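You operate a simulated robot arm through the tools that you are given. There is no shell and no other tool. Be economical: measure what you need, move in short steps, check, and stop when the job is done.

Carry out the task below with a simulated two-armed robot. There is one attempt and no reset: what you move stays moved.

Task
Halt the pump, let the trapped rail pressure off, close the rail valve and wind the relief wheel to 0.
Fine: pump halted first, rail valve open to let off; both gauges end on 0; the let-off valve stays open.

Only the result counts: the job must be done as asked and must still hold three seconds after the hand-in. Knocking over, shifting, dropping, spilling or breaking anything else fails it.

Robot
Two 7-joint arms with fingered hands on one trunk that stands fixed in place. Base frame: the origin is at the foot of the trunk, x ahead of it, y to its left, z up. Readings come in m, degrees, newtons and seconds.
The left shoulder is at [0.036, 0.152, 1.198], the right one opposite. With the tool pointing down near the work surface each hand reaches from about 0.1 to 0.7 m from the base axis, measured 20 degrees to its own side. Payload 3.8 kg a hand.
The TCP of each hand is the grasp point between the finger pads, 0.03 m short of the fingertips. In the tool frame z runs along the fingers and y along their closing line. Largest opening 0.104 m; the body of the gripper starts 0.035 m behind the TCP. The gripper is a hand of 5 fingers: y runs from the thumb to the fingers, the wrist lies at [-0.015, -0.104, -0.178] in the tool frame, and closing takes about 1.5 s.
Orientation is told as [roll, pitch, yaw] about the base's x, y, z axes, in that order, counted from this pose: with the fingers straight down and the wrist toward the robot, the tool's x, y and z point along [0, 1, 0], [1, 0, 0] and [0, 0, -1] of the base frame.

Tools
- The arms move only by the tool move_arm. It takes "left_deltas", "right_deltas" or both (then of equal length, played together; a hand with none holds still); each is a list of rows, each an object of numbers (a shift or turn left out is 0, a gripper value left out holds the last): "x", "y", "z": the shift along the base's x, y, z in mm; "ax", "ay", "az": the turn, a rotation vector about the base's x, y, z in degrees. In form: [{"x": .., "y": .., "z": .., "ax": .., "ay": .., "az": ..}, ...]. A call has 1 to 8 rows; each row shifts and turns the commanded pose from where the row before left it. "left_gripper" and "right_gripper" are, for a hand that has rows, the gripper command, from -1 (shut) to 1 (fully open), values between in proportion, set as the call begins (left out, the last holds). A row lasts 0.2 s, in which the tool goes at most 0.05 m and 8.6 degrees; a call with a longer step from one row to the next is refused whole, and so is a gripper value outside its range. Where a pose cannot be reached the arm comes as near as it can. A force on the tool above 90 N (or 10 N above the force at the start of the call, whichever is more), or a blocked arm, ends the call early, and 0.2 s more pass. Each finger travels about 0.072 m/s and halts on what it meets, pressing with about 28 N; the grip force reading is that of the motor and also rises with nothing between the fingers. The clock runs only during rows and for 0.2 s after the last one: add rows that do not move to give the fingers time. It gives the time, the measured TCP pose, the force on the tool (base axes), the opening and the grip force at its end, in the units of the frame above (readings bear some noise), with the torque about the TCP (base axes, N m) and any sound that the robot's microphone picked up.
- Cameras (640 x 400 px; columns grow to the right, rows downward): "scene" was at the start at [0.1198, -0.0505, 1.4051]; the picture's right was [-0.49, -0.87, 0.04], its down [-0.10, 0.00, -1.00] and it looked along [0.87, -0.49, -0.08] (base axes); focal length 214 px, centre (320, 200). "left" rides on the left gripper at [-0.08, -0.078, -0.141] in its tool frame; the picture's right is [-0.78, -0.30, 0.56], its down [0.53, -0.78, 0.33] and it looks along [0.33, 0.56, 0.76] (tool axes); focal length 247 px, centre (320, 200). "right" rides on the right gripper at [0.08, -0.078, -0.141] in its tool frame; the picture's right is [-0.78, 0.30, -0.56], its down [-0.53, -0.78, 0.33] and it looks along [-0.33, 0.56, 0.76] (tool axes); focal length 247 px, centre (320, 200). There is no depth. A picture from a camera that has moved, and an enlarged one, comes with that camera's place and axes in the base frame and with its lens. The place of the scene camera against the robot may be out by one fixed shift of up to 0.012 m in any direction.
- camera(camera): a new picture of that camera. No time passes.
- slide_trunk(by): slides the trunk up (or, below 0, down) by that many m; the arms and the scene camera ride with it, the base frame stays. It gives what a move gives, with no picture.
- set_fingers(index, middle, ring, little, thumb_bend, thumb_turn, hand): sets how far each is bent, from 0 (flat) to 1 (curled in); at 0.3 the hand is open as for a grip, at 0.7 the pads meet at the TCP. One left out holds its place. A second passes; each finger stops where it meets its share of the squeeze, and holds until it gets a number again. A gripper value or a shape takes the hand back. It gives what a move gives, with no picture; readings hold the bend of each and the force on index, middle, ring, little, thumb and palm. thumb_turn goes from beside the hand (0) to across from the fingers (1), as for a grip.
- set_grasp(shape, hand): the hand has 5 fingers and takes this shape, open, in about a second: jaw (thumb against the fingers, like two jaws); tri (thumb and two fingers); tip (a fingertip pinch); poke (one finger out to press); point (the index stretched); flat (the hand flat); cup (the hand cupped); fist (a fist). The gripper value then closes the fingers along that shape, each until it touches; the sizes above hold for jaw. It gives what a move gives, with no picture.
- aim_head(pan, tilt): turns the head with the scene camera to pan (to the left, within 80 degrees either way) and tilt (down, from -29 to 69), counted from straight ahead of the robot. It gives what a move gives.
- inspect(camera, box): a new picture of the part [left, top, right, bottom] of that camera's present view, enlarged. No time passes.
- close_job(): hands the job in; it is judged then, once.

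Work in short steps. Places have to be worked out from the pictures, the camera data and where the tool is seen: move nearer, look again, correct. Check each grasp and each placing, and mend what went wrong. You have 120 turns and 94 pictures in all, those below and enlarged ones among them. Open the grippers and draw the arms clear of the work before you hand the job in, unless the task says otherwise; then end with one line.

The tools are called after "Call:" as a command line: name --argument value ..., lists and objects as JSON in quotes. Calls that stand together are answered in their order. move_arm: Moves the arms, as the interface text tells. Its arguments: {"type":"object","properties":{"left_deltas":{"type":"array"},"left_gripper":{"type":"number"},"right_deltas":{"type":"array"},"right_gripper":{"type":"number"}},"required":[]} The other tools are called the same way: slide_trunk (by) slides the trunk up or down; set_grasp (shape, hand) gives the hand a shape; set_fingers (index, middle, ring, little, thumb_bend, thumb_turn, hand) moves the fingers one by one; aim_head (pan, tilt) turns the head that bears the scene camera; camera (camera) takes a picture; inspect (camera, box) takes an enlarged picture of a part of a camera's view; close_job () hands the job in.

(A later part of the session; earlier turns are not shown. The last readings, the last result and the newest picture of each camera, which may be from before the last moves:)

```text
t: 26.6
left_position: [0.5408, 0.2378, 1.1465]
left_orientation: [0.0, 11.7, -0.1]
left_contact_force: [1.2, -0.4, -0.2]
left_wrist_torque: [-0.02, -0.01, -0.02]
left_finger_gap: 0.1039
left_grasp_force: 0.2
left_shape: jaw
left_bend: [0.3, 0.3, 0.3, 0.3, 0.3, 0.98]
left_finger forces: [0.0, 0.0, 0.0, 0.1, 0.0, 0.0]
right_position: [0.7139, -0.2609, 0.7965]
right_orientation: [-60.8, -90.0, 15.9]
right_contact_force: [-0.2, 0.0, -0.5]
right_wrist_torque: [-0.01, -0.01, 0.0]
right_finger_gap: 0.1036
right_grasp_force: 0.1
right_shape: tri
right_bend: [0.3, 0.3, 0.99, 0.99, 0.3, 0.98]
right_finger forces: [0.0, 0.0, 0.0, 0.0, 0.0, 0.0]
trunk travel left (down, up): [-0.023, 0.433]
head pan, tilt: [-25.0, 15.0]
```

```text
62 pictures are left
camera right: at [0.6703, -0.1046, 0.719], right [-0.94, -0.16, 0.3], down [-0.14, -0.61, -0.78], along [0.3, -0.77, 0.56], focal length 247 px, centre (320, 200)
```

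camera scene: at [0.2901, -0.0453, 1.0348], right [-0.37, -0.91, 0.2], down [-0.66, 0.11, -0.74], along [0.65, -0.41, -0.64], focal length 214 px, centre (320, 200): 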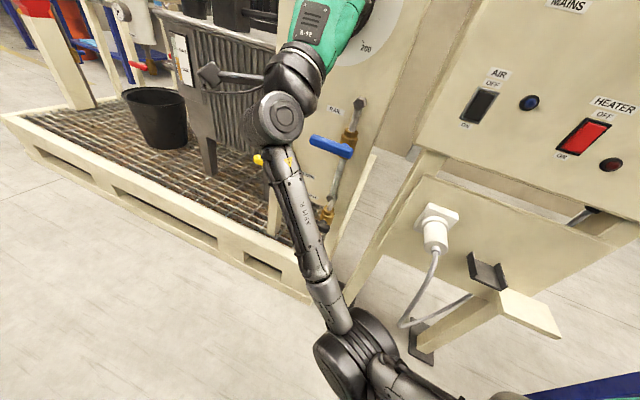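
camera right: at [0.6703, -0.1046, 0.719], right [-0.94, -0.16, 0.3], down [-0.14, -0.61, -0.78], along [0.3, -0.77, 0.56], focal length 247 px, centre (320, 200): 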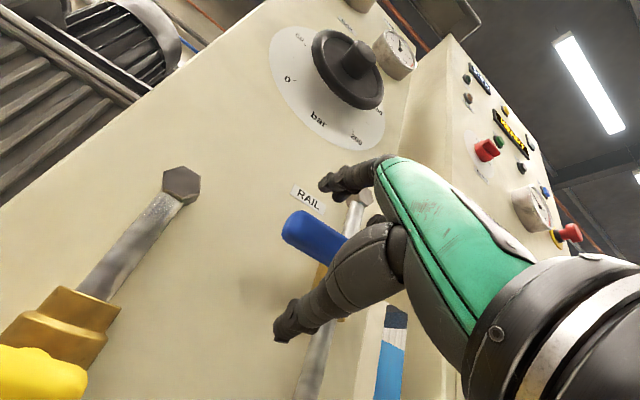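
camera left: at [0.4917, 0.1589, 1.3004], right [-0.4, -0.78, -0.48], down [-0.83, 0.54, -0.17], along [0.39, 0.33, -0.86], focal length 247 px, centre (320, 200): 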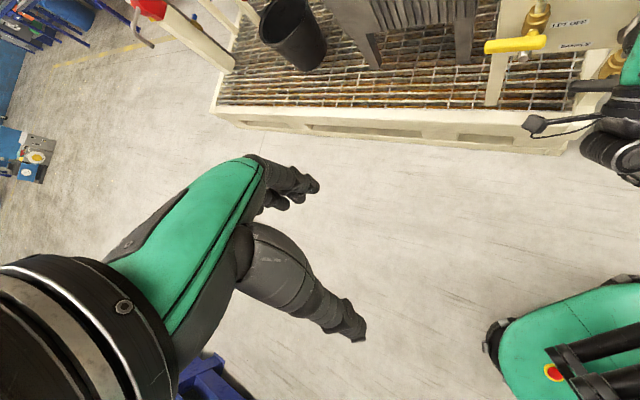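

Well placed around the handle with no contact. I close the grip.

Call:
move_arm --right_deltas '[{}, {}, {}, {}, {}, {}, {}]' --right_gripper -1

Call:
camera --camera "right"

```text
t: 28.2
left_position: [0.5414, 0.2378, 1.1461]
left_orientation: [0.0, 11.7, -0.1]
left_contact_force: [-0.7, -0.2, -0.1]
left_wrist_torque: [0.0, 0.0, 0.05]
left_finger_gap: 0.1038
left_grasp_force: 0.1
left_shape: jaw
left_bend: [0.3, 0.3, 0.3, 0.3, 0.3, 0.98]
left_finger forces: [0.0, 0.1, 0.0, 0.0, 0.0, 0.1]
right_position: [0.7145, -0.2621, 0.7961]
right_orientation: [-31.4, -89.9, -13.5]
right_contact_force: [7.7, -6.3, 1.7]
right_wrist_torque: [-0.07, 0.03, 0.03]
right_finger_gap: 0.0161
right_grasp_force: 28.1
right_shape: tri
right_bend: [0.73, 0.59, 1.0, 1.0, 0.74, 1.0]
right_finger forces: [12.2, 12.0, 0.0, 0.0, 23.8, 0.1]
trunk travel left (down, up): [-0.023, 0.433]
head pan, tilt: [-25.0, 15.0]
```

```text
61 pictures are left
camera right: at [0.6709, -0.1055, 0.7187], right [-0.94, -0.16, 0.3], down [-0.14, -0.61, -0.78], along [0.3, -0.77, 0.56], focal length 247 px, centre (320, 200)
```

right: 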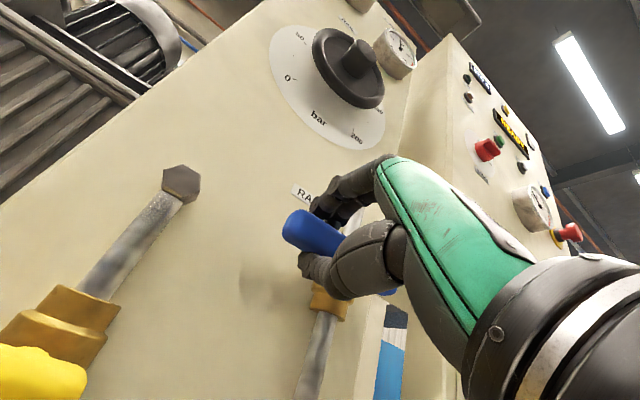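

The handle is held. I try turning it upward (clockwise) about the stem by 15° and watch force.

Call:
move_arm --right_deltas '[{"x": -0.2, "y": -0.2, "z": 7.4, "ax": 3.54, "ay": -3.54}, {"x": -0.7, "y": -0.7, "z": 7.35, "ax": 3.54, "ay": -3.54}, {"x": -1.1, "y": -1.1, "z": 7.2, "ax": 3.54, "ay": -3.54}]'

Call:
camera --camera "right"

Call:
inspect --camera "scene" --box '[220, 50, 420, 250]'

```text
t: 29.0
left_position: [0.5405, 0.2372, 1.1473]
left_orientation: [0.0, 11.7, -0.1]
left_contact_force: [-0.1, -0.5, 0.0]
left_wrist_torque: [-0.02, -0.02, 0.02]
left_finger_gap: 0.104
left_grasp_force: 0.1
left_shape: jaw
left_bend: [0.3, 0.3, 0.3, 0.3, 0.3, 0.98]
left_finger forces: [0.1, 0.1, 0.0, 0.0, 0.0, 0.0]
right_position: [0.7126, -0.2639, 0.8171]
right_orientation: [89.6, -74.9, -134.7]
right_contact_force: [-2.9, -5.2, -6.7]
right_wrist_torque: [0.19, -0.02, -0.09]
right_finger_gap: 0.0159
right_grasp_force: 27.8
right_shape: tri
right_bend: [0.73, 0.6, 1.0, 1.0, 0.74, 1.0]
right_finger forces: [11.8, 10.7, 0.0, 0.1, 26.6, 0.0]
trunk travel left (down, up): [-0.023, 0.433]
head pan, tilt: [-25.0, 15.0]
```

```text
60 pictures are left
camera right: at [0.6821, -0.0953, 0.763], right [-0.98, -0.19, 0.08], down [0.01, -0.46, -0.89], along [0.21, -0.87, 0.45], focal length 247 px, centre (320, 200)
```

right: 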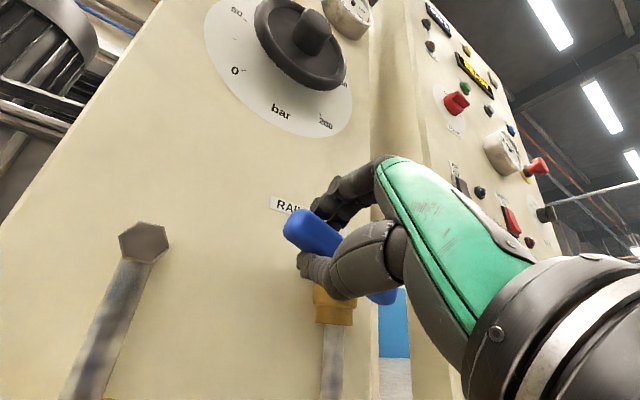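

```text
2.00 times, centred on (320, 150) of scene
camera zoom: at [0.2905, -0.0462, 1.0345], right [-0.37, -0.91, 0.2], down [-0.66, 0.11, -0.74], along [0.65, -0.41, -0.64], focal length 429 px, centre (320, 300)
```

zoom: 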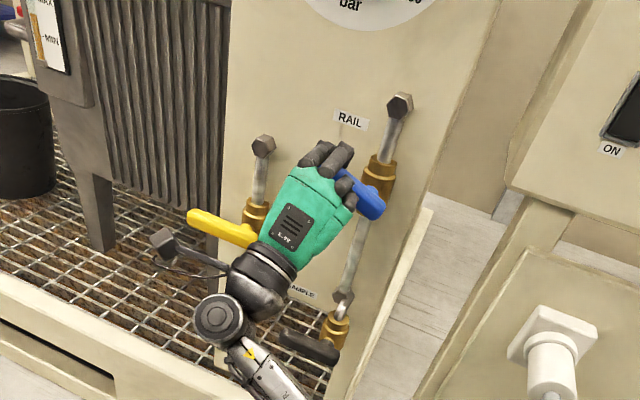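

The valve turns upward with small force. I continue along the arc to about 55°.

Call:
move_arm --right_deltas '[{"x": -1.6, "y": -1.5, "z": 7.1, "ax": 3.54, "ay": -3.54}, {"x": -2.0, "y": -2.0, "z": 6.85, "ax": 3.54, "ay": -3.54}, {"x": -2.4, "y": -2.4, "z": 6.6, "ax": 3.54, "ay": -3.54}, {"x": -2.8, "y": -2.8, "z": 6.25, "ax": 3.54, "ay": -3.54}, {"x": -3.2, "y": -3.1, "z": 5.9, "ax": 3.54, "ay": -3.54}, {"x": -3.5, "y": -3.5, "z": 5.5, "ax": 3.54, "ay": -3.54}, {"x": -3.9, "y": -3.8, "z": 5.0, "ax": 3.54, "ay": -3.54}, {"x": -4.2, "y": -4.1, "z": 4.5, "ax": 3.54, "ay": -3.54}]'

Call:
camera --camera "right"

Call:
inspect --camera "scene" --box '[220, 50, 420, 250]'

```text
t: 30.8
left_position: [0.5447, 0.2377, 1.1437]
left_orientation: [0.1, 12.0, 0.1]
left_contact_force: [0.1, 0.1, -0.1]
left_wrist_torque: [0.04, 0.01, 0.0]
left_finger_gap: 0.1038
left_grasp_force: 0.0
left_shape: jaw
left_bend: [0.3, 0.3, 0.3, 0.3, 0.3, 0.98]
left_finger forces: [0.0, 0.1, 0.0, 0.1, 0.1, 0.1]
right_position: [0.6927, -0.2878, 0.8588]
right_orientation: [88.9, -35.1, -134.4]
right_contact_force: [-4.3, -2.4, -37.1]
right_wrist_torque: [0.88, 0.24, 0.01]
right_finger_gap: 0.0165
right_grasp_force: 28.3
right_shape: tri
right_bend: [0.74, 0.73, 1.0, 1.0, 0.74, 1.0]
right_finger forces: [15.1, 10.2, 0.1, 0.1, 26.7, 0.1]
trunk travel left (down, up): [-0.023, 0.433]
head pan, tilt: [-25.0, 15.0]
```

```text
58 pictures are left
camera right: at [0.671, -0.1098, 0.8804], right [-0.89, -0.09, -0.46], down [0.46, 0.01, -0.89], along [0.08, -1.0, 0.04], focal length 247 px, centre (320, 200)
```

right: 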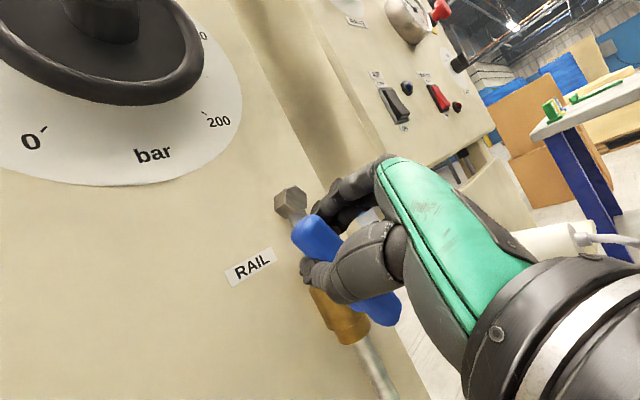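

```text
2.00 times, centred on (320, 150) of scene
camera zoom: at [0.2944, -0.0471, 1.033], right [-0.37, -0.91, 0.2], down [-0.66, 0.11, -0.74], along [0.65, -0.41, -0.64], focal length 429 px, centre (320, 300)
```

zoom: 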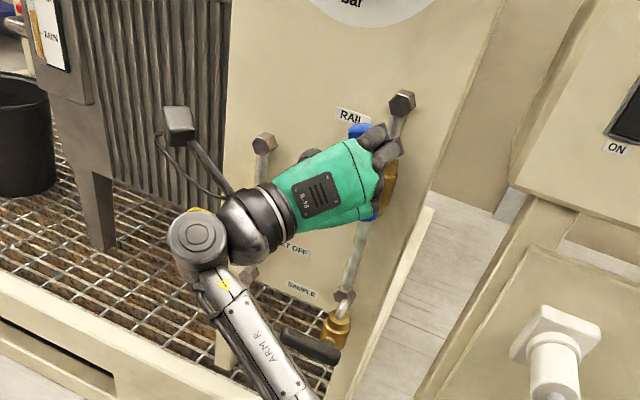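

Force of -37 N vertically says I'm pulling radially too much. I ease down slightly and continue the turn mostly sideways.

Call:
move_arm --right_deltas '[{"x": -3, "y": -3, "z": -5}, {"x": -4.5, "y": -4.5, "z": 2.5, "ax": 3.54, "ay": -3.54}, {"x": -4.7, "y": -4.7, "z": 2, "ax": 3.54, "ay": -3.54}, {"x": -4.8, "y": -4.8, "z": 1.5, "ax": 3.54, "ay": -3.54}]'

Call:
camera --camera "right"

```text
t: 31.8
left_position: [0.5456, 0.2378, 1.1428]
left_orientation: [0.0, 12.0, -0.1]
left_contact_force: [0.1, -0.4, 0.9]
left_wrist_torque: [-0.02, -0.02, 0.0]
left_finger_gap: 0.1036
left_grasp_force: 0.1
left_shape: jaw
left_bend: [0.3, 0.3, 0.3, 0.3, 0.3, 0.98]
left_finger forces: [0.0, 0.0, 0.0, 0.0, 0.0, 0.0]
right_position: [0.6786, -0.3019, 0.8606]
right_orientation: [89.3, -20.1, -134.4]
right_contact_force: [8.9, 3.2, -28.9]
right_wrist_torque: [0.76, 0.13, 0.29]
right_finger_gap: 0.0164
right_grasp_force: 27.9
right_shape: tri
right_bend: [0.73, 0.73, 1.0, 1.0, 0.74, 1.0]
right_finger forces: [17.8, 10.4, 0.0, 0.0, 28.3, 0.1]
trunk travel left (down, up): [-0.023, 0.433]
head pan, tilt: [-25.0, 15.0]
```

```text
56 pictures are left
camera right: at [0.6484, -0.1317, 0.9107], right [-0.78, 0.01, -0.62], down [0.61, 0.16, -0.77], along [0.09, -0.99, -0.13], focal length 247 px, centre (320, 200)
```

right: 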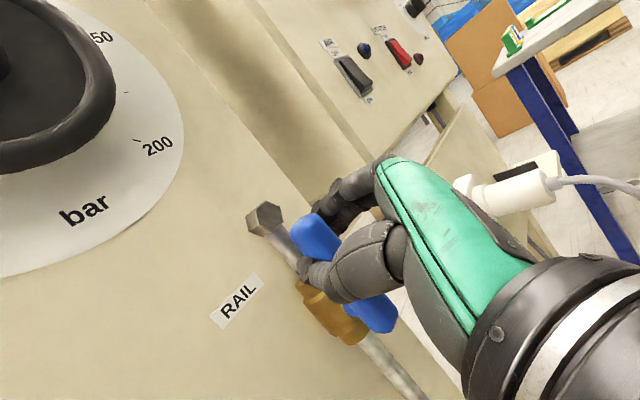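

The handle now looks near parallel to the pipe. I ease down and turn 10° more to reach the stop.

Call:
move_arm --right_deltas '[{"z": -5}, {"x": -4.8, "y": -4.8, "z": 0, "ax": 3.54, "ay": -3.54}, {"x": -4.8, "y": -4.8, "z": 0, "ax": 3.54, "ay": -3.54}]'

Call:
camera --camera "right"

Call:
inspect --camera "scene" --box '[220, 50, 420, 250]'

```text
t: 32.6
left_position: [0.5459, 0.241, 1.1434]
left_orientation: [-0.2, 12.1, -0.1]
left_contact_force: [0.3, 0.6, -0.9]
left_wrist_torque: [0.04, 0.0, -0.03]
left_finger_gap: 0.1035
left_grasp_force: 0.1
left_shape: jaw
left_bend: [0.3, 0.3, 0.3, 0.3, 0.3, 0.98]
left_finger forces: [0.1, 0.1, 0.0, 0.0, 0.1, 0.0]
right_position: [0.6703, -0.3076, 0.8606]
right_orientation: [89.9, -10.2, -134.4]
right_contact_force: [33.6, 16.5, -7.5]
right_wrist_torque: [0.21, 0.11, 0.74]
right_finger_gap: 0.0153
right_grasp_force: 27.5
right_shape: tri
right_bend: [0.73, 0.73, 1.0, 1.0, 0.71, 1.0]
right_finger forces: [8.7, 4.5, 0.0, 0.0, 36.3, 0.1]
trunk travel left (down, up): [-0.023, 0.433]
head pan, tilt: [-25.0, 15.0]
```

```text
55 pictures are left
camera right: at [0.6328, -0.1441, 0.9258], right [-0.7, 0.08, -0.71], down [0.71, 0.25, -0.66], along [0.12, -0.97, -0.23], focal length 247 px, centre (320, 200)
```

right: 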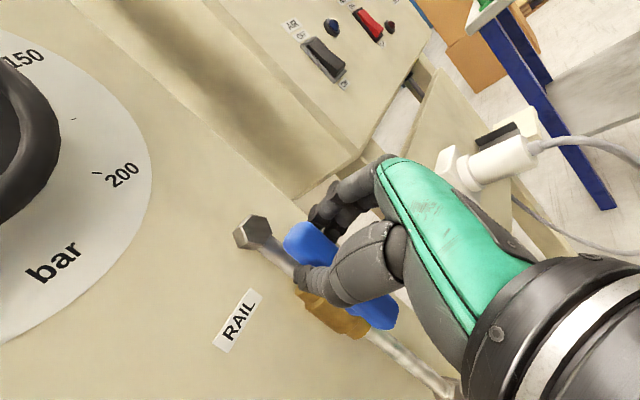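

```text
2.00 times, centred on (320, 150) of scene
camera zoom: at [0.296, -0.0425, 1.0335], right [-0.37, -0.91, 0.2], down [-0.66, 0.11, -0.74], along [0.65, -0.41, -0.64], focal length 429 px, centre (320, 300)
```

zoom: 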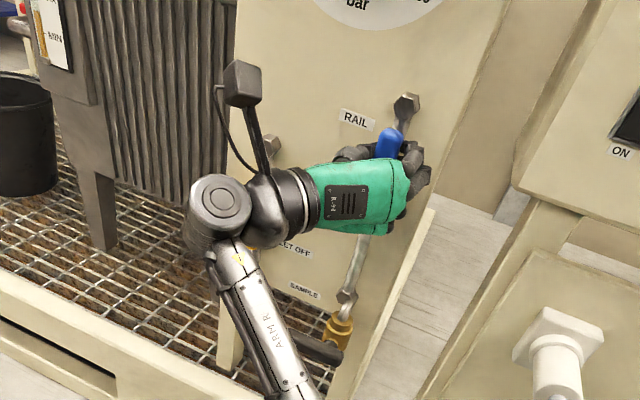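

About 37 N sideways now: the handle is at its stop, in line with the pipe. I relax, open and back straight out.

Call:
move_arm --right_deltas '[{"x": 4, "y": 4}, {}, {}, {}]' --right_gripper 0.6

Call:
move_arm --right_deltas '[{"x": -12, "y": 12}, {"x": -20, "y": 20}, {"x": -20, "y": 20}, {"x": -15, "y": 15}]'

Call:
camera --camera "right"

Call:
inspect --camera "scene" --box '[220, 50, 420, 250]'

```text
t: 33.6
left_position: [0.5394, 0.2395, 1.147]
left_orientation: [0.0, 11.7, 0.0]
left_contact_force: [0.5, 0.2, -0.3]
left_wrist_torque: [0.0, -0.01, -0.03]
left_finger_gap: 0.1037
left_grasp_force: 0.1
left_shape: jaw
left_bend: [0.3, 0.3, 0.3, 0.3, 0.3, 0.98]
left_finger forces: [0.0, 0.1, 0.0, 0.0, 0.1, 0.1]
right_position: [0.6675, -0.3081, 0.8627]
right_orientation: [90.0, -9.9, -135.1]
right_contact_force: [-0.7, 0.6, 0.3]
right_wrist_torque: [0.01, 0.0, 0.0]
right_finger_gap: 0.083
right_grasp_force: 0.0
right_shape: tri
right_bend: [0.26, 0.34, 0.99, 0.99, 0.5, 0.99]
right_finger forces: [0.0, 0.0, 0.1, 0.0, 0.0, 0.0]
trunk travel left (down, up): [-0.023, 0.433]
head pan, tilt: [-25.0, 15.0]
```

```text
t: 34.6
left_position: [0.5408, 0.2378, 1.1462]
left_orientation: [-0.1, 11.7, -0.1]
left_contact_force: [0.2, 0.0, 0.9]
left_wrist_torque: [0.0, -0.01, 0.0]
left_finger_gap: 0.1036
left_grasp_force: 0.1
left_shape: jaw
left_bend: [0.3, 0.3, 0.3, 0.3, 0.3, 0.98]
left_finger forces: [0.0, 0.1, 0.0, 0.1, 0.0, 0.1]
right_position: [0.5995, -0.2411, 0.8625]
right_orientation: [90.1, -10.0, -135.0]
right_contact_force: [-0.1, 0.6, -0.2]
right_wrist_torque: [0.0, -0.02, 0.02]
right_finger_gap: 0.0833
right_grasp_force: 0.1
right_shape: tri
right_bend: [0.26, 0.34, 0.99, 0.99, 0.5, 0.99]
right_finger forces: [0.1, 0.0, 0.0, 0.0, 0.0, 0.0]
trunk travel left (down, up): [-0.023, 0.433]
head pan, tilt: [-25.0, 15.0]
```

```text
53 pictures are left
camera right: at [0.5644, -0.076, 0.9273], right [-0.69, 0.09, -0.71], down [0.71, 0.24, -0.66], along [0.11, -0.97, -0.23], focal length 247 px, centre (320, 200)
```

right: 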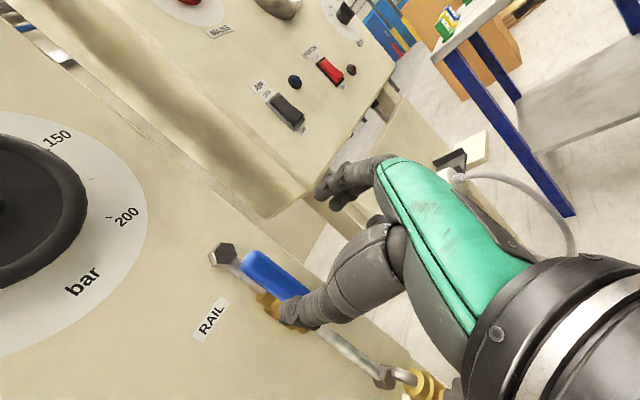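

```text
2.00 times, centred on (320, 150) of scene
camera zoom: at [0.2899, -0.0451, 1.0349], right [-0.37, -0.91, 0.2], down [-0.66, 0.11, -0.74], along [0.65, -0.41, -0.64], focal length 429 px, centre (320, 300)
```

zoom: 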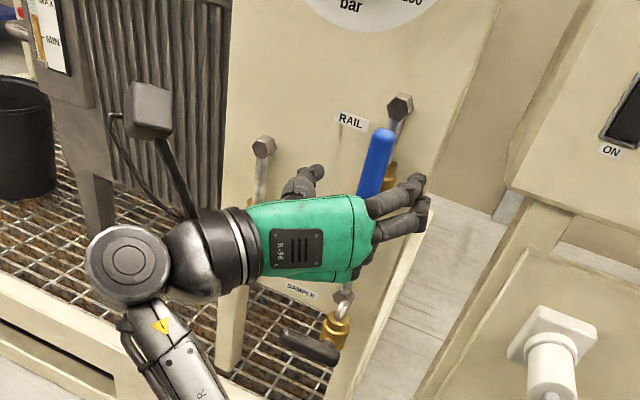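

Blue handle is up and parallel to its pipe: rail valve open. Now I roll the hand back and move to stand off the yellow let-off handle.

Call:
move_arm --right_deltas '[{"x": 5, "y": 25, "z": -10, "ax": -5.66, "ay": 5.66}, {"x": 10, "y": 22, "z": -15, "ax": -5.66, "ay": 5.66}, {"x": 15, "y": 15, "z": -20, "ax": -5.66, "ay": 5.66}, {"x": 15, "y": 15, "z": -20, "ax": -5.66, "ay": 5.66}, {"x": 15, "y": 15, "z": -20, "ax": -5.66, "ay": 5.66}, {"x": 15, "y": 15, "z": -20, "ax": -5.66, "ay": 5.66}, {"x": 15, "y": 15, "z": -20, "ax": -5.66, "ay": 5.66}]' --right_gripper 1

Call:
move_arm --right_deltas '[{"x": 15, "y": 10, "z": -20, "ax": -5.66, "ay": 5.66}, {"x": 15, "y": 7, "z": -20, "ax": -5.66, "ay": 5.66}, {"x": 15, "y": 5, "z": -15, "ax": -5.66, "ay": 5.66}]'

Call:
camera --camera "right"

Call:
camera --camera "scene"

Call:
camera --camera "left"

```text
t: 36.2
left_position: [0.5413, 0.239, 1.1452]
left_orientation: [-0.2, 11.7, -0.1]
left_contact_force: [-0.1, -0.3, 0.4]
left_wrist_torque: [-0.02, -0.01, 0.02]
left_finger_gap: 0.1037
left_grasp_force: 0.0
left_shape: jaw
left_bend: [0.3, 0.3, 0.3, 0.3, 0.3, 0.98]
left_finger forces: [0.1, 0.0, 0.0, 0.0, 0.1, 0.0]
right_position: [0.691, -0.1189, 0.7371]
right_orientation: [90.1, -66.1, -135.0]
right_contact_force: [0.1, -0.6, -0.6]
right_wrist_torque: [0.0, 0.03, 0.03]
right_finger_gap: 0.1037
right_grasp_force: 0.0
right_shape: tri
right_bend: [0.3, 0.3, 0.99, 0.99, 0.3, 0.98]
right_finger forces: [0.0, 0.0, 0.0, 0.1, 0.1, 0.0]
trunk travel left (down, up): [-0.023, 0.433]
head pan, tilt: [-25.0, 15.0]
```

```text
t: 37.0
left_position: [0.5404, 0.2398, 1.1464]
left_orientation: [-0.1, 11.7, -0.1]
left_contact_force: [0.1, 0.4, 0.0]
left_wrist_torque: [-0.03, 0.01, -0.01]
left_finger_gap: 0.1035
left_grasp_force: 0.0
left_shape: jaw
left_bend: [0.3, 0.3, 0.3, 0.3, 0.3, 0.98]
left_finger forces: [0.1, 0.0, 0.0, 0.1, 0.1, 0.0]
right_position: [0.7366, -0.0974, 0.6828]
right_orientation: [-101.8, -89.9, 56.8]
right_contact_force: [-0.4, -0.3, -0.6]
right_wrist_torque: [-0.01, 0.01, -0.01]
right_finger_gap: 0.1038
right_grasp_force: 0.0
right_shape: tri
right_bend: [0.3, 0.3, 0.99, 0.99, 0.3, 0.98]
right_finger forces: [0.0, 0.0, 0.0, 0.0, 0.1, 0.0]
trunk travel left (down, up): [-0.023, 0.433]
head pan, tilt: [-25.0, 15.0]
```

```text
51 pictures are left
camera right: at [0.6925, 0.059, 0.6039], right [-0.94, -0.16, 0.3], down [-0.14, -0.61, -0.78], along [0.3, -0.77, 0.56], focal length 247 px, centre (320, 200)
```

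right: 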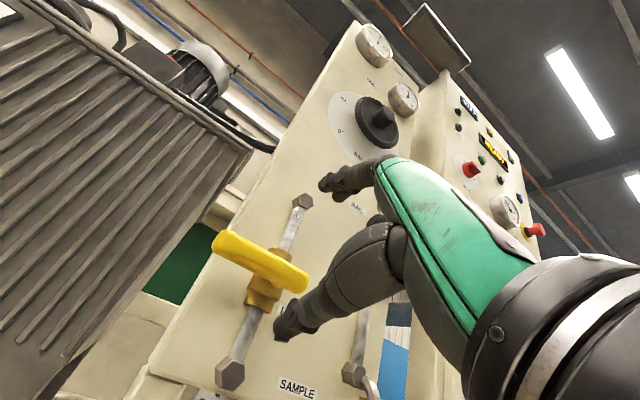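

```text
50 pictures are left
camera scene: at [0.2902, -0.0451, 1.0348], right [-0.37, -0.91, 0.2], down [-0.66, 0.11, -0.74], along [0.65, -0.41, -0.64], focal length 214 px, centre (320, 200)
```

scene: 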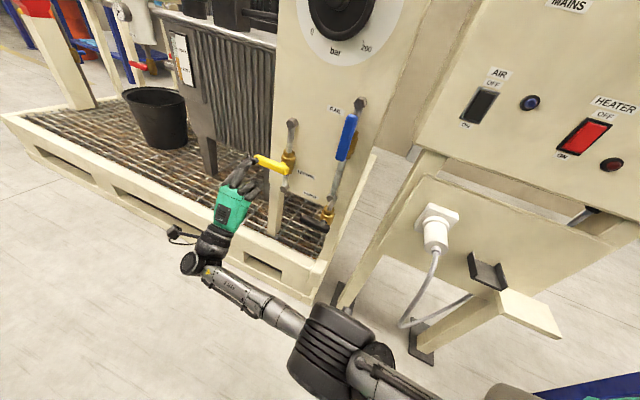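

```text
49 pictures are left
camera left: at [0.4917, 0.1592, 1.3004], right [-0.4, -0.78, -0.48], down [-0.83, 0.54, -0.17], along [0.39, 0.33, -0.86], focal length 247 px, centre (320, 200)
```

left: 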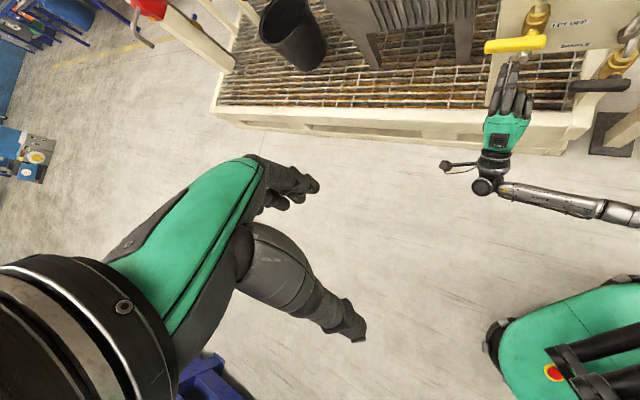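

Triangulated yellow: tip (0.858,-0.145,0.678), stem near h≈-0.41 at z≈0.683. I align and move in with the open grip.

Call:
move_arm --right_deltas '[{"x": 11, "y": 11}, {"x": 11, "y": 11, "z": -2}, {"x": 18, "y": -19}, {"x": 18, "y": -19}, {"x": 18, "y": -19}, {"x": 18, "y": -19}]'

Call:
camera --camera "right"

Call:
inspect --camera "scene" --box '[200, 80, 360, 240]'

```text
t: 38.4
left_position: [0.5396, 0.2382, 1.1467]
left_orientation: [0.0, 11.6, -0.2]
left_contact_force: [-0.2, 0.1, -0.5]
left_wrist_torque: [-0.03, -0.04, -0.02]
left_finger_gap: 0.1038
left_grasp_force: 0.0
left_shape: jaw
left_bend: [0.3, 0.3, 0.3, 0.3, 0.3, 0.98]
left_finger forces: [0.1, 0.1, 0.0, 0.1, 0.0, 0.1]
right_position: [0.7891, -0.1575, 0.698]
right_orientation: [73.2, -90.0, -118.0]
right_contact_force: [-0.6, 0.3, -0.1]
right_wrist_torque: [0.0, -0.03, 0.01]
right_finger_gap: 0.1038
right_grasp_force: 0.1
right_shape: tri
right_bend: [0.3, 0.3, 0.99, 0.99, 0.3, 0.98]
right_finger forces: [0.1, 0.0, 0.1, 0.0, 0.0, 0.1]
right hand out of reach, approached as far as the arm can: row 2, 3, 4, 5, 6
trunk travel left (down, up): [-0.023, 0.433]
head pan, tilt: [-25.0, 15.0]
```

```text
48 pictures are left
camera right: at [0.7457, -0.0015, 0.6203], right [-0.94, -0.16, 0.3], down [-0.14, -0.61, -0.78], along [0.3, -0.77, 0.56], focal length 247 px, centre (320, 200)
```

right: 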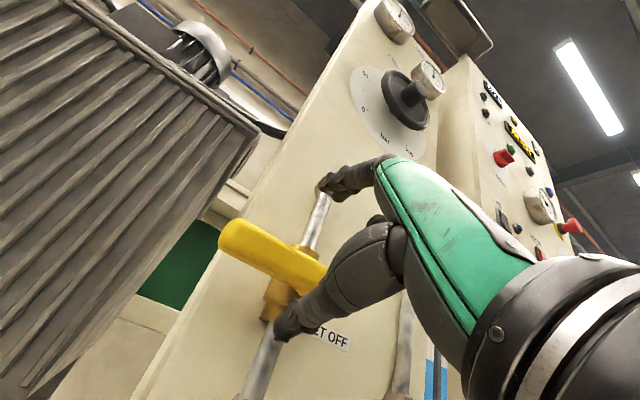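

```text
2.50 times, centred on (280, 160) of scene
camera zoom: at [0.2902, -0.0454, 1.0348], right [-0.37, -0.91, 0.2], down [-0.66, 0.11, -0.74], along [0.65, -0.41, -0.64], focal length 536 px, centre (420, 300)
```

zoom: 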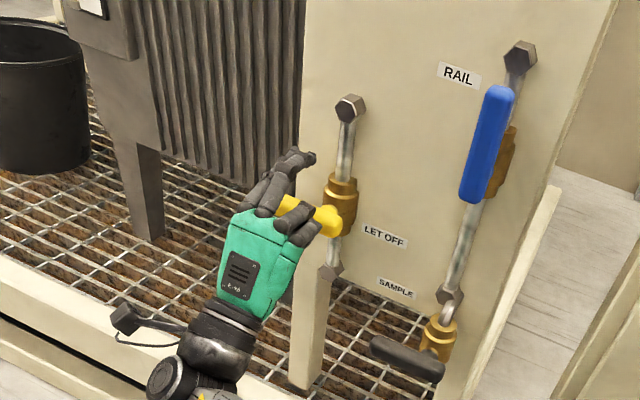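

The reach ended ~3 cm short. I back off a little, yaw the hand 24° toward straight-ahead (which brings the wrist nearer), and try again.

Call:
move_arm --right_deltas '[{"x": -15, "y": 15, "z": -8}, {"x": -10, "y": 10, "z": -8}, {"x": 5, "y": 5, "az": 8}, {"x": 5, "y": 5, "az": 8}, {"x": 5, "y": 5, "az": 8}]'

Call:
slide_trunk --by -0.02

```text
t: 39.6
left_position: [0.5397, 0.2397, 1.1464]
left_orientation: [0.0, 11.6, -0.1]
left_contact_force: [-0.5, -0.7, -0.1]
left_wrist_torque: [-0.01, 0.01, 0.04]
left_finger_gap: 0.1036
left_grasp_force: 0.1
left_shape: jaw
left_bend: [0.3, 0.3, 0.3, 0.3, 0.3, 0.98]
left_finger forces: [0.0, 0.0, 0.1, 0.0, 0.0, 0.1]
right_position: [0.7778, -0.1171, 0.6808]
right_orientation: [57.8, -89.9, -78.6]
right_contact_force: [-0.4, 0.7, 0.2]
right_wrist_torque: [0.06, 0.03, 0.03]
right_finger_gap: 0.1038
right_grasp_force: 0.0
right_shape: tri
right_bend: [0.3, 0.3, 0.99, 0.99, 0.3, 0.98]
right_finger forces: [0.0, 0.0, 0.0, 0.0, 0.0, 0.1]
trunk travel left (down, up): [-0.023, 0.433]
head pan, tilt: [-25.0, 15.0]
```

```text
t: 40.2
left_position: [0.5581, 0.239, 1.1033]
left_orientation: [-0.2, 13.7, -0.2]
left_contact_force: [-0.5, -0.5, 0.6]
left_wrist_torque: [-0.01, -0.02, 0.03]
left_finger_gap: 0.1038
left_grasp_force: 0.1
left_shape: jaw
left_bend: [0.3, 0.3, 0.3, 0.3, 0.3, 0.98]
left_finger forces: [0.0, 0.1, 0.1, 0.0, 0.0, 0.0]
right_position: [0.7772, -0.1162, 0.6631]
right_orientation: [156.9, -89.8, -177.8]
right_contact_force: [-0.2, -0.5, 0.6]
right_wrist_torque: [-0.01, 0.01, -0.01]
right_finger_gap: 0.1039
right_grasp_force: 0.1
right_shape: tri
right_bend: [0.3, 0.3, 0.99, 0.99, 0.3, 0.98]
right_finger forces: [0.0, 0.0, 0.1, 0.0, 0.1, 0.0]
trunk travel left (down, up): [-0.003, 0.453]
head pan, tilt: [-25.0, 15.0]
```

Now move to the handle: delta (56,-37,+18) mm.

Call:
move_arm --right_deltas '[{"x": 6, "y": 3, "z": 9}, {"x": 8, "y": -4, "z": 9}, {"x": 14, "y": -12}, {"x": 14, "y": -12}, {"x": 14, "y": -12}]'

Call:
camera --camera "right"

Call:
inspect --camera "scene" --box '[200, 80, 360, 240]'

```text
t: 41.4
left_position: [0.5578, 0.2425, 1.1048]
left_orientation: [-0.3, 13.7, -0.1]
left_contact_force: [0.1, -0.3, 0.0]
left_wrist_torque: [-0.03, 0.02, 0.02]
left_finger_gap: 0.1036
left_grasp_force: 0.1
left_shape: jaw
left_bend: [0.3, 0.3, 0.3, 0.3, 0.3, 0.98]
left_finger forces: [0.0, 0.1, 0.0, 0.0, 0.1, 0.0]
right_position: [0.8316, -0.1487, 0.6812]
right_orientation: [-171.6, -89.7, 151.1]
right_contact_force: [-17.9, 10.8, 0.3]
right_wrist_torque: [-0.02, -0.03, -0.77]
right_finger_gap: 0.1038
right_grasp_force: 0.1
right_shape: tri
right_bend: [0.3, 0.3, 1.0, 0.99, 0.3, 0.98]
right_finger forces: [0.1, 0.0, 13.1, 7.7, 0.0, 0.0]
trunk travel left (down, up): [-0.003, 0.453]
head pan, tilt: [-25.0, 15.0]
```

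```text
46 pictures are left
camera right: at [0.7282, -0.0236, 0.6036], right [-0.8, -0.53, 0.29], down [0.12, -0.62, -0.78], along [0.59, -0.58, 0.56], focal length 247 px, centre (320, 200)
```

right: 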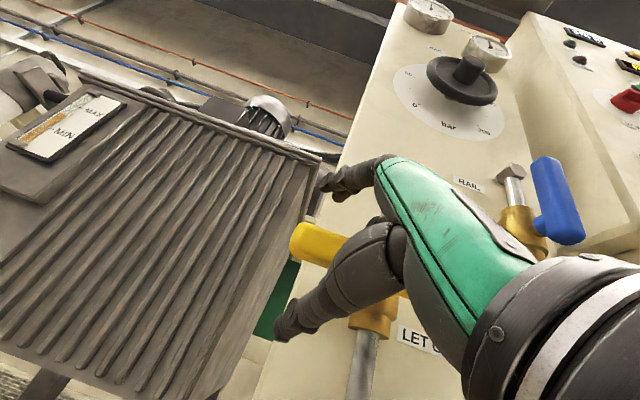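

```text
2.50 times, centred on (280, 160) of scene
camera zoom: at [0.3033, -0.043, 1.0019], right [-0.36, -0.91, 0.21], down [-0.69, 0.11, -0.72], along [0.63, -0.41, -0.66], focal length 536 px, centre (420, 300)
```

zoom: 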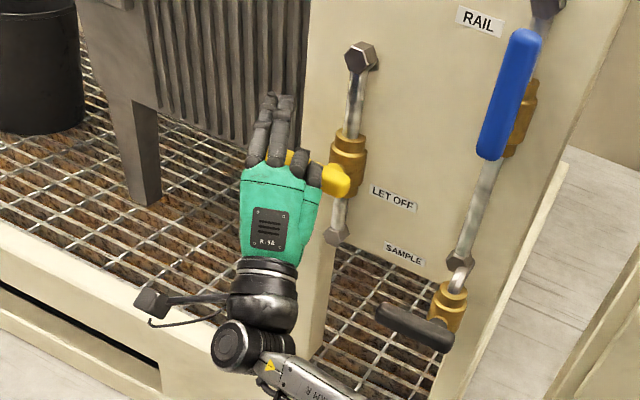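

The hand reaches; curled ring/little fingers just touch the handle. I back off 5 mm and close.

Call:
move_arm --right_deltas '[{"x": -4, "y": 3}, {}, {}, {}, {}, {}, {}, {}]' --right_gripper -1

Call:
camera --camera "right"

```text
t: 43.2
left_position: [0.5597, 0.2397, 1.1022]
left_orientation: [-0.2, 13.8, -0.2]
left_contact_force: [0.2, 0.1, -0.8]
left_wrist_torque: [0.0, -0.03, 0.02]
left_finger_gap: 0.1038
left_grasp_force: 0.0
left_shape: jaw
left_bend: [0.3, 0.3, 0.3, 0.3, 0.3, 0.98]
left_finger forces: [0.0, 0.1, 0.1, 0.1, 0.1, 0.1]
right_position: [0.8287, -0.1483, 0.6807]
right_orientation: [-158.0, -89.9, 137.0]
right_contact_force: [4.2, 12.1, 7.0]
right_wrist_torque: [-0.31, 0.1, -0.89]
right_finger_gap: 0.0145
right_grasp_force: 28.2
right_shape: tri
right_bend: [0.73, 0.67, 1.0, 0.99, 0.74, 1.0]
right_finger forces: [13.0, 11.6, 15.8, 9.1, 25.1, 0.0]
trunk travel left (down, up): [-0.003, 0.453]
head pan, tilt: [-25.0, 15.0]
```

```text
44 pictures are left
camera right: at [0.7267, -0.024, 0.6027], right [-0.8, -0.53, 0.3], down [0.12, -0.62, -0.78], along [0.59, -0.58, 0.56], focal length 247 px, centre (320, 200)
```

right: 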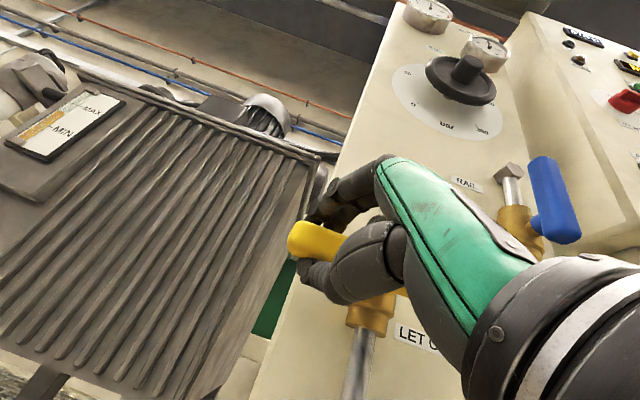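

Held well. I turn it upward about its stem, 40° to start.

Call:
move_arm --right_deltas '[{"x": -0.2, "y": -0.2, "z": 6.3, "ax": 3.54, "ay": -3.54}, {"x": -0.6, "y": -0.6, "z": 6.2, "ax": 3.54, "ay": -3.54}, {"x": -1.0, "y": -1.0, "z": 6.1, "ax": 3.54, "ay": -3.54}, {"x": -1.3, "y": -1.3, "z": 6.0, "ax": 3.54, "ay": -3.54}, {"x": -1.7, "y": -1.7, "z": 5.8, "ax": 3.54, "ay": -3.54}, {"x": -2.1, "y": -2.1, "z": 5.6, "ax": 3.54, "ay": -3.54}, {"x": -2.4, "y": -2.4, "z": 5.3, "ax": 3.54, "ay": -3.54}, {"x": -2.7, "y": -2.7, "z": 5.0, "ax": 3.54, "ay": -3.54}]'

Call:
camera --camera "right"

Call:
inspect --camera "scene" --box '[200, 80, 360, 240]'

```text
t: 45.2
left_position: [0.5629, 0.2394, 1.1005]
left_orientation: [-0.2, 13.9, 0.0]
left_contact_force: [0.4, 1.1, 0.8]
left_wrist_torque: [0.0, 0.0, -0.02]
left_finger_gap: 0.104
left_grasp_force: 0.1
left_shape: jaw
left_bend: [0.3, 0.3, 0.3, 0.3, 0.3, 0.98]
left_finger forces: [0.0, 0.1, 0.0, 0.0, 0.1, 0.0]
right_position: [0.7983, -0.1747, 0.7311]
right_orientation: [113.0, -50.4, -134.8]
right_contact_force: [41.2, -27.6, 5.7]
right_wrist_torque: [0.3, -0.2, -0.31]
right_finger_gap: 0.0099
right_grasp_force: 27.4
right_shape: tri
right_bend: [0.72, 0.69, 1.0, 1.0, 0.72, 0.98]
right_finger forces: [18.7, 12.5, 0.1, 0.1, 33.7, 0.0]
right hand out of reach, approached as far as the arm can: row 4, 5, 6, 7, 8
trunk travel left (down, up): [-0.003, 0.453]
head pan, tilt: [-25.0, 15.0]
stopped in row 8 (right hand): the arm was blocked; the commanded pose is now the measured one
```

```text
43 pictures are left
camera right: at [0.7302, -0.0157, 0.6833], right [-0.79, -0.5, -0.37], down [0.52, -0.21, -0.83], along [0.33, -0.84, 0.42], focal length 247 px, centre (320, 200)
```

right: 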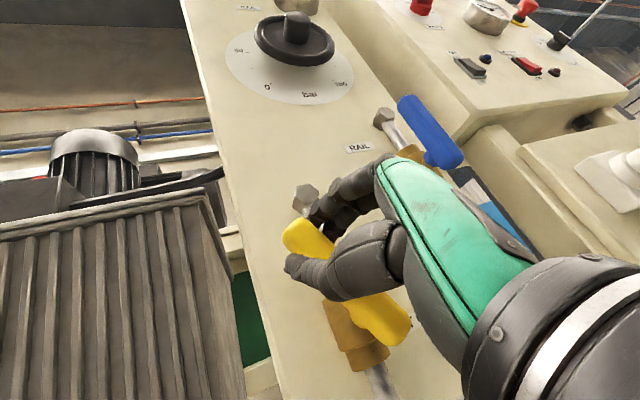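

```text
2.50 times, centred on (280, 160) of scene
camera zoom: at [0.3088, -0.0465, 0.9995], right [-0.36, -0.91, 0.21], down [-0.69, 0.11, -0.71], along [0.62, -0.41, -0.67], focal length 536 px, centre (420, 300)
```

zoom: 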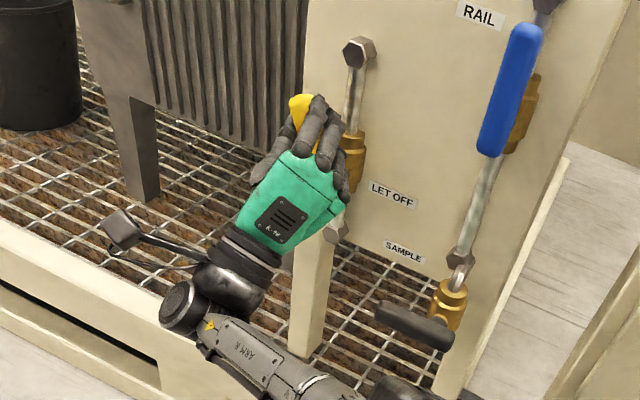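

The handle turned up ~45-50°, then the right arm ran out of reach. I release and back the right hand out, then look at the handle and gauges.

Call:
move_arm --right_deltas '[{}, {}, {}, {}]' --right_gripper 0.6

Call:
move_arm --right_deltas '[{"x": -15, "y": 10}, {"x": -20, "y": 12}, {"x": -25, "y": 5}, {"x": -30, "y": 0}, {"x": -30, "y": -10}, {"x": -30, "y": -15}]'

Call:
camera --camera "scene"

Call:
inspect --camera "scene" --box '[200, 60, 400, 240]'

Call:
camera --camera "right"

```text
t: 46.2
left_position: [0.5591, 0.242, 1.1026]
left_orientation: [-0.2, 13.7, 0.0]
left_contact_force: [0.3, 0.5, 0.0]
left_wrist_torque: [0.0, -0.04, 0.0]
left_finger_gap: 0.1039
left_grasp_force: 0.0
left_shape: jaw
left_bend: [0.3, 0.3, 0.3, 0.3, 0.3, 0.98]
left_finger forces: [0.0, 0.0, 0.0, 0.0, 0.1, 0.0]
right_position: [0.7962, -0.1682, 0.7357]
right_orientation: [113.8, -50.2, -135.1]
right_contact_force: [-0.3, 0.7, 0.0]
right_wrist_torque: [0.03, 0.0, -0.02]
right_finger_gap: 0.0831
right_grasp_force: 0.0
right_shape: tri
right_bend: [0.26, 0.34, 0.99, 0.99, 0.5, 0.99]
right_finger forces: [0.0, 0.0, 0.1, 0.1, 0.0, 0.0]
trunk travel left (down, up): [-0.003, 0.453]
head pan, tilt: [-25.0, 15.0]
```

```text
t: 47.6
left_position: [0.5596, 0.2413, 1.1015]
left_orientation: [-0.2, 13.6, 0.0]
left_contact_force: [-0.1, -0.7, -0.8]
left_wrist_torque: [0.02, -0.04, 0.0]
left_finger_gap: 0.1037
left_grasp_force: 0.1
left_shape: jaw
left_bend: [0.3, 0.3, 0.3, 0.3, 0.3, 0.98]
left_finger forces: [0.0, 0.1, 0.0, 0.0, 0.1, 0.0]
right_position: [0.6562, -0.1703, 0.7352]
right_orientation: [113.7, -50.1, -135.0]
right_contact_force: [-0.2, 0.4, -0.1]
right_wrist_torque: [0.0, -0.01, -0.01]
right_finger_gap: 0.0829
right_grasp_force: 0.0
right_shape: tri
right_bend: [0.26, 0.34, 0.99, 0.99, 0.5, 0.99]
right_finger forces: [0.0, 0.1, 0.0, 0.0, 0.0, 0.1]
right hand out of reach, approached as far as the arm can: row 1
trunk travel left (down, up): [-0.003, 0.453]
head pan, tilt: [-25.0, 15.0]
```

```text
41 pictures are left
camera scene: at [0.306, -0.0455, 1.001], right [-0.36, -0.91, 0.21], down [-0.69, 0.11, -0.71], along [0.62, -0.41, -0.67], focal length 214 px, centre (320, 200)
```

scene: 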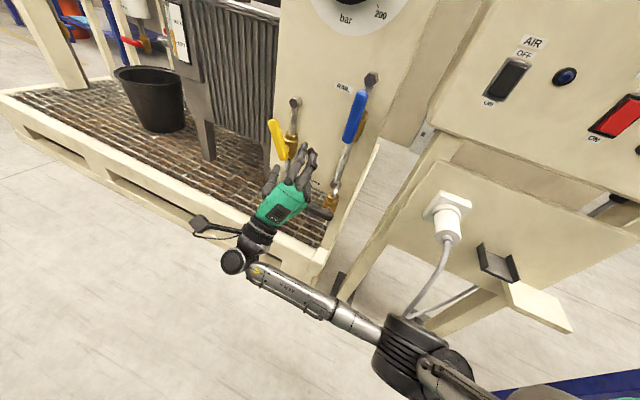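

```text
2.22 times, centred on (300, 150) of scene
camera zoom: at [0.306, -0.0455, 1.001], right [-0.36, -0.91, 0.21], down [-0.69, 0.11, -0.71], along [0.62, -0.41, -0.67], focal length 477 px, centre (364, 311)
```

zoom: 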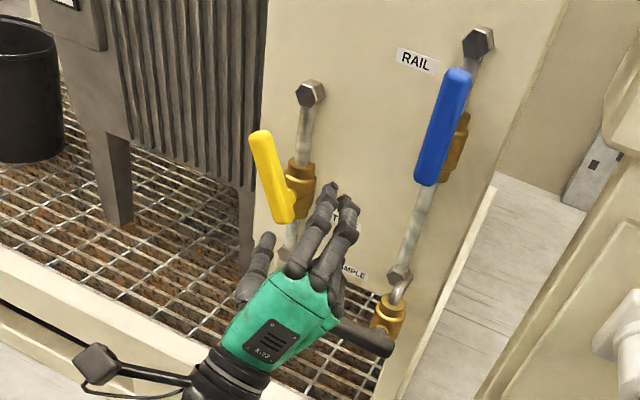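

```text
39 pictures are left
camera right: at [0.5859, -0.0116, 0.6856], right [-0.78, -0.5, -0.37], down [0.53, -0.21, -0.82], along [0.34, -0.84, 0.43], focal length 247 px, centre (320, 200)
```

right: 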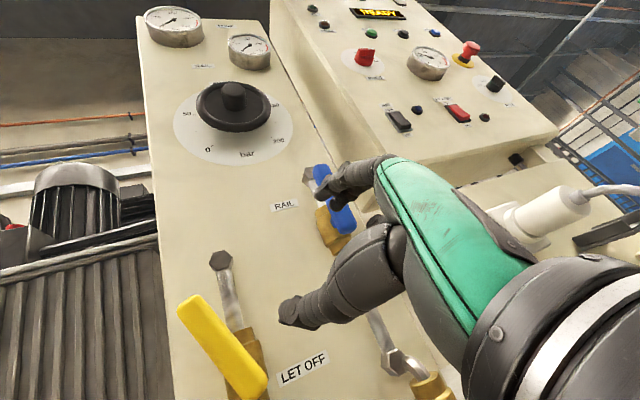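

The yellow handle is ~65° up. I zoom the gauges.

Call:
inspect --camera "right" --box '[135, 0, 295, 100]'

```text
4.00 times, centred on (215, 50) of right
camera zoom: at [0.5859, -0.0116, 0.6856], right [-0.78, -0.5, -0.37], down [0.53, -0.21, -0.82], along [0.34, -0.84, 0.43], focal length 988 px, centre (740, 800)
```

zoom: 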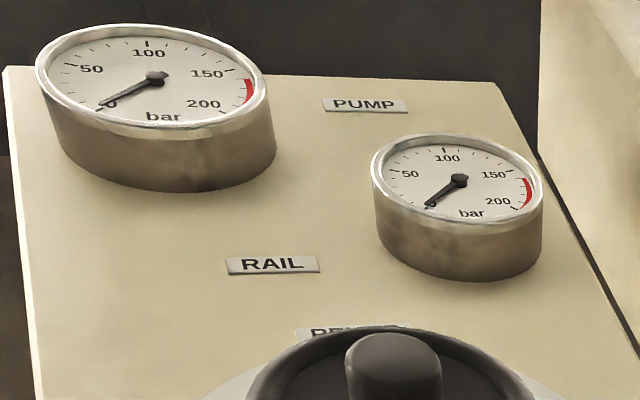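

Both gauges are at 0. I still want the let-off fully open: I re-enter with the open hand as is and push the handle right with the thumb.

Call:
move_arm --right_deltas '[{"x": 21, "y": 14, "z": 8}, {"x": 21, "y": 14, "z": 8}, {"x": 21, "y": 14, "z": 7}, {"x": 21, "y": 13, "z": 7}, {"x": 14, "y": -14}, {"x": 14, "y": -14}, {"x": 14, "y": -14}, {"x": 12, "y": -12}]' --right_gripper 0.6

Call:
camera --camera "right"

```text
t: 49.4
left_position: [0.5595, 0.2411, 1.1012]
left_orientation: [-0.2, 13.8, 0.0]
left_contact_force: [0.5, -0.2, 0.0]
left_wrist_torque: [-0.02, -0.03, 0.0]
left_finger_gap: 0.1036
left_grasp_force: 0.0
left_shape: jaw
left_bend: [0.3, 0.3, 0.3, 0.3, 0.3, 0.98]
left_finger forces: [0.1, 0.1, 0.0, 0.0, 0.0, 0.0]
right_position: [0.7967, -0.1695, 0.7645]
right_orientation: [113.5, -50.3, -135.0]
right_contact_force: [0.4, -0.6, 0.0]
right_wrist_torque: [0.01, 0.02, 0.01]
right_finger_gap: 0.083
right_grasp_force: 0.1
right_shape: tri
right_bend: [0.26, 0.34, 0.99, 0.99, 0.5, 0.99]
right_finger forces: [0.0, 0.0, 0.0, 0.0, 0.1, 0.0]
trunk travel left (down, up): [-0.003, 0.453]
head pan, tilt: [-25.0, 15.0]
```

```text
37 pictures are left
camera right: at [0.7264, -0.0115, 0.7147], right [-0.78, -0.5, -0.37], down [0.52, -0.21, -0.83], along [0.34, -0.84, 0.43], focal length 247 px, centre (320, 200)
```

right: 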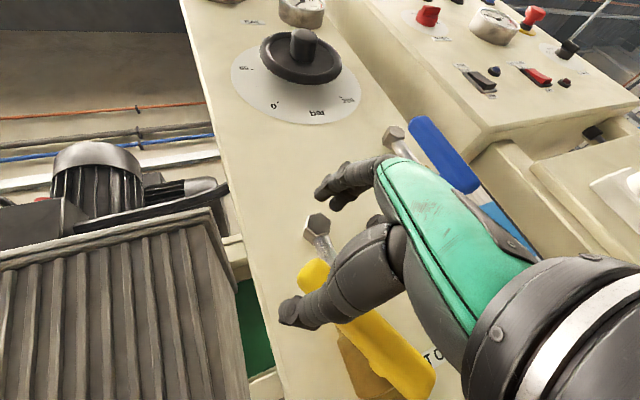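

Thumb tip appears just left of the handle. I move 10 mm deeper, then sweep right.

Call:
move_arm --right_deltas '[{"x": 7, "y": -7}, {"x": -6, "y": -6}, {"x": -6, "y": -6}, {"x": -6, "y": -6}, {"x": -6, "y": -6}, {"x": -5, "y": -5}]'

Call:
camera --camera "right"

Call:
inspect --camera "scene" --box '[200, 60, 400, 240]'

```text
t: 50.8
left_position: [0.5584, 0.2409, 1.102]
left_orientation: [-0.2, 13.7, -0.1]
left_contact_force: [0.1, 0.6, -0.4]
left_wrist_torque: [-0.06, -0.02, -0.01]
left_finger_gap: 0.1039
left_grasp_force: 0.0
left_shape: jaw
left_bend: [0.3, 0.3, 0.3, 0.3, 0.3, 0.98]
left_finger forces: [0.0, 0.0, 0.1, 0.0, 0.0, 0.1]
right_position: [0.773, -0.2047, 0.7651]
right_orientation: [113.8, -50.3, -135.0]
right_contact_force: [3.8, 4.3, 4.4]
right_wrist_torque: [0.18, -0.29, 0.03]
right_finger_gap: 0.0832
right_grasp_force: 0.1
right_shape: tri
right_bend: [0.26, 0.34, 0.99, 0.99, 0.5, 0.95]
right_finger forces: [0.0, 0.0, 0.0, 0.0, 5.5, 0.1]
trunk travel left (down, up): [-0.003, 0.453]
head pan, tilt: [-25.0, 15.0]
```

```text
36 pictures are left
camera right: at [0.7031, -0.0462, 0.7153], right [-0.78, -0.5, -0.37], down [0.53, -0.21, -0.82], along [0.34, -0.84, 0.43], focal length 247 px, centre (320, 200)
```

right: 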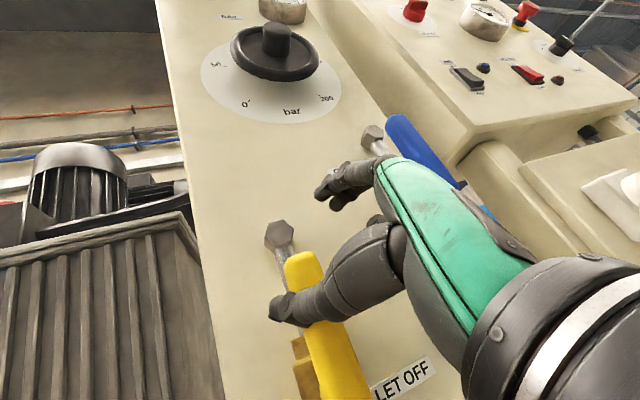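

```text
2.22 times, centred on (300, 150) of scene
camera zoom: at [0.3063, -0.0445, 1.001], right [-0.36, -0.91, 0.21], down [-0.69, 0.11, -0.71], along [0.62, -0.41, -0.67], focal length 477 px, centre (364, 311)
```

zoom: 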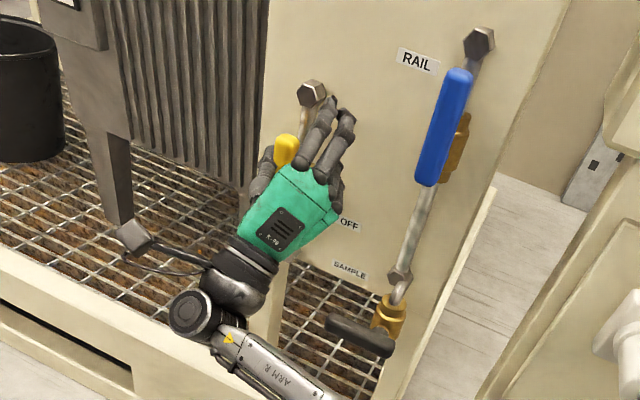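

It moves with light force. I sweep a bit further until the stop.

Call:
move_arm --right_deltas '[{"x": -4, "y": -4}, {"x": -4, "y": -4}, {"x": -4, "y": -4}]'

Call:
camera --camera "right"

```text
t: 51.6
left_position: [0.5606, 0.2424, 1.1011]
left_orientation: [-0.3, 13.9, 0.1]
left_contact_force: [0.1, -0.4, -0.8]
left_wrist_torque: [0.0, 0.01, 0.0]
left_finger_gap: 0.1037
left_grasp_force: 0.1
left_shape: jaw
left_bend: [0.3, 0.3, 0.3, 0.3, 0.3, 0.98]
left_finger forces: [0.0, 0.0, 0.1, 0.0, 0.1, 0.0]
right_position: [0.7622, -0.2155, 0.7628]
right_orientation: [113.7, -50.4, -134.9]
right_contact_force: [14.0, 10.3, 2.5]
right_wrist_torque: [0.41, -0.58, -0.03]
right_finger_gap: 0.085
right_grasp_force: 0.1
right_shape: tri
right_bend: [0.26, 0.34, 0.99, 0.99, 0.45, 0.9]
right_finger forces: [0.0, 0.0, 0.0, 0.1, 13.4, 0.0]
trunk travel left (down, up): [-0.003, 0.453]
head pan, tilt: [-25.0, 15.0]
```

```text
34 pictures are left
camera right: at [0.6921, -0.0572, 0.7136], right [-0.78, -0.5, -0.37], down [0.52, -0.21, -0.83], along [0.34, -0.84, 0.43], focal length 247 px, centre (320, 200)
```

right: 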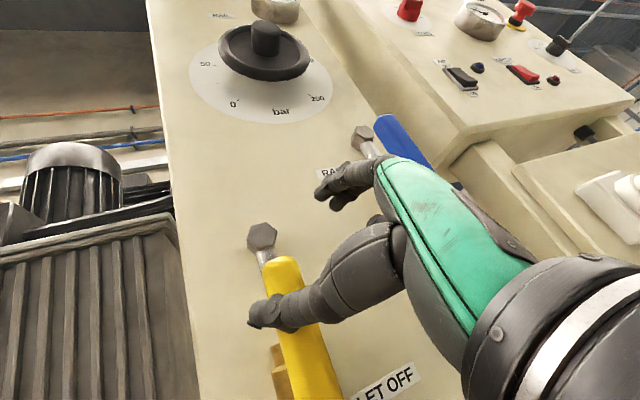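

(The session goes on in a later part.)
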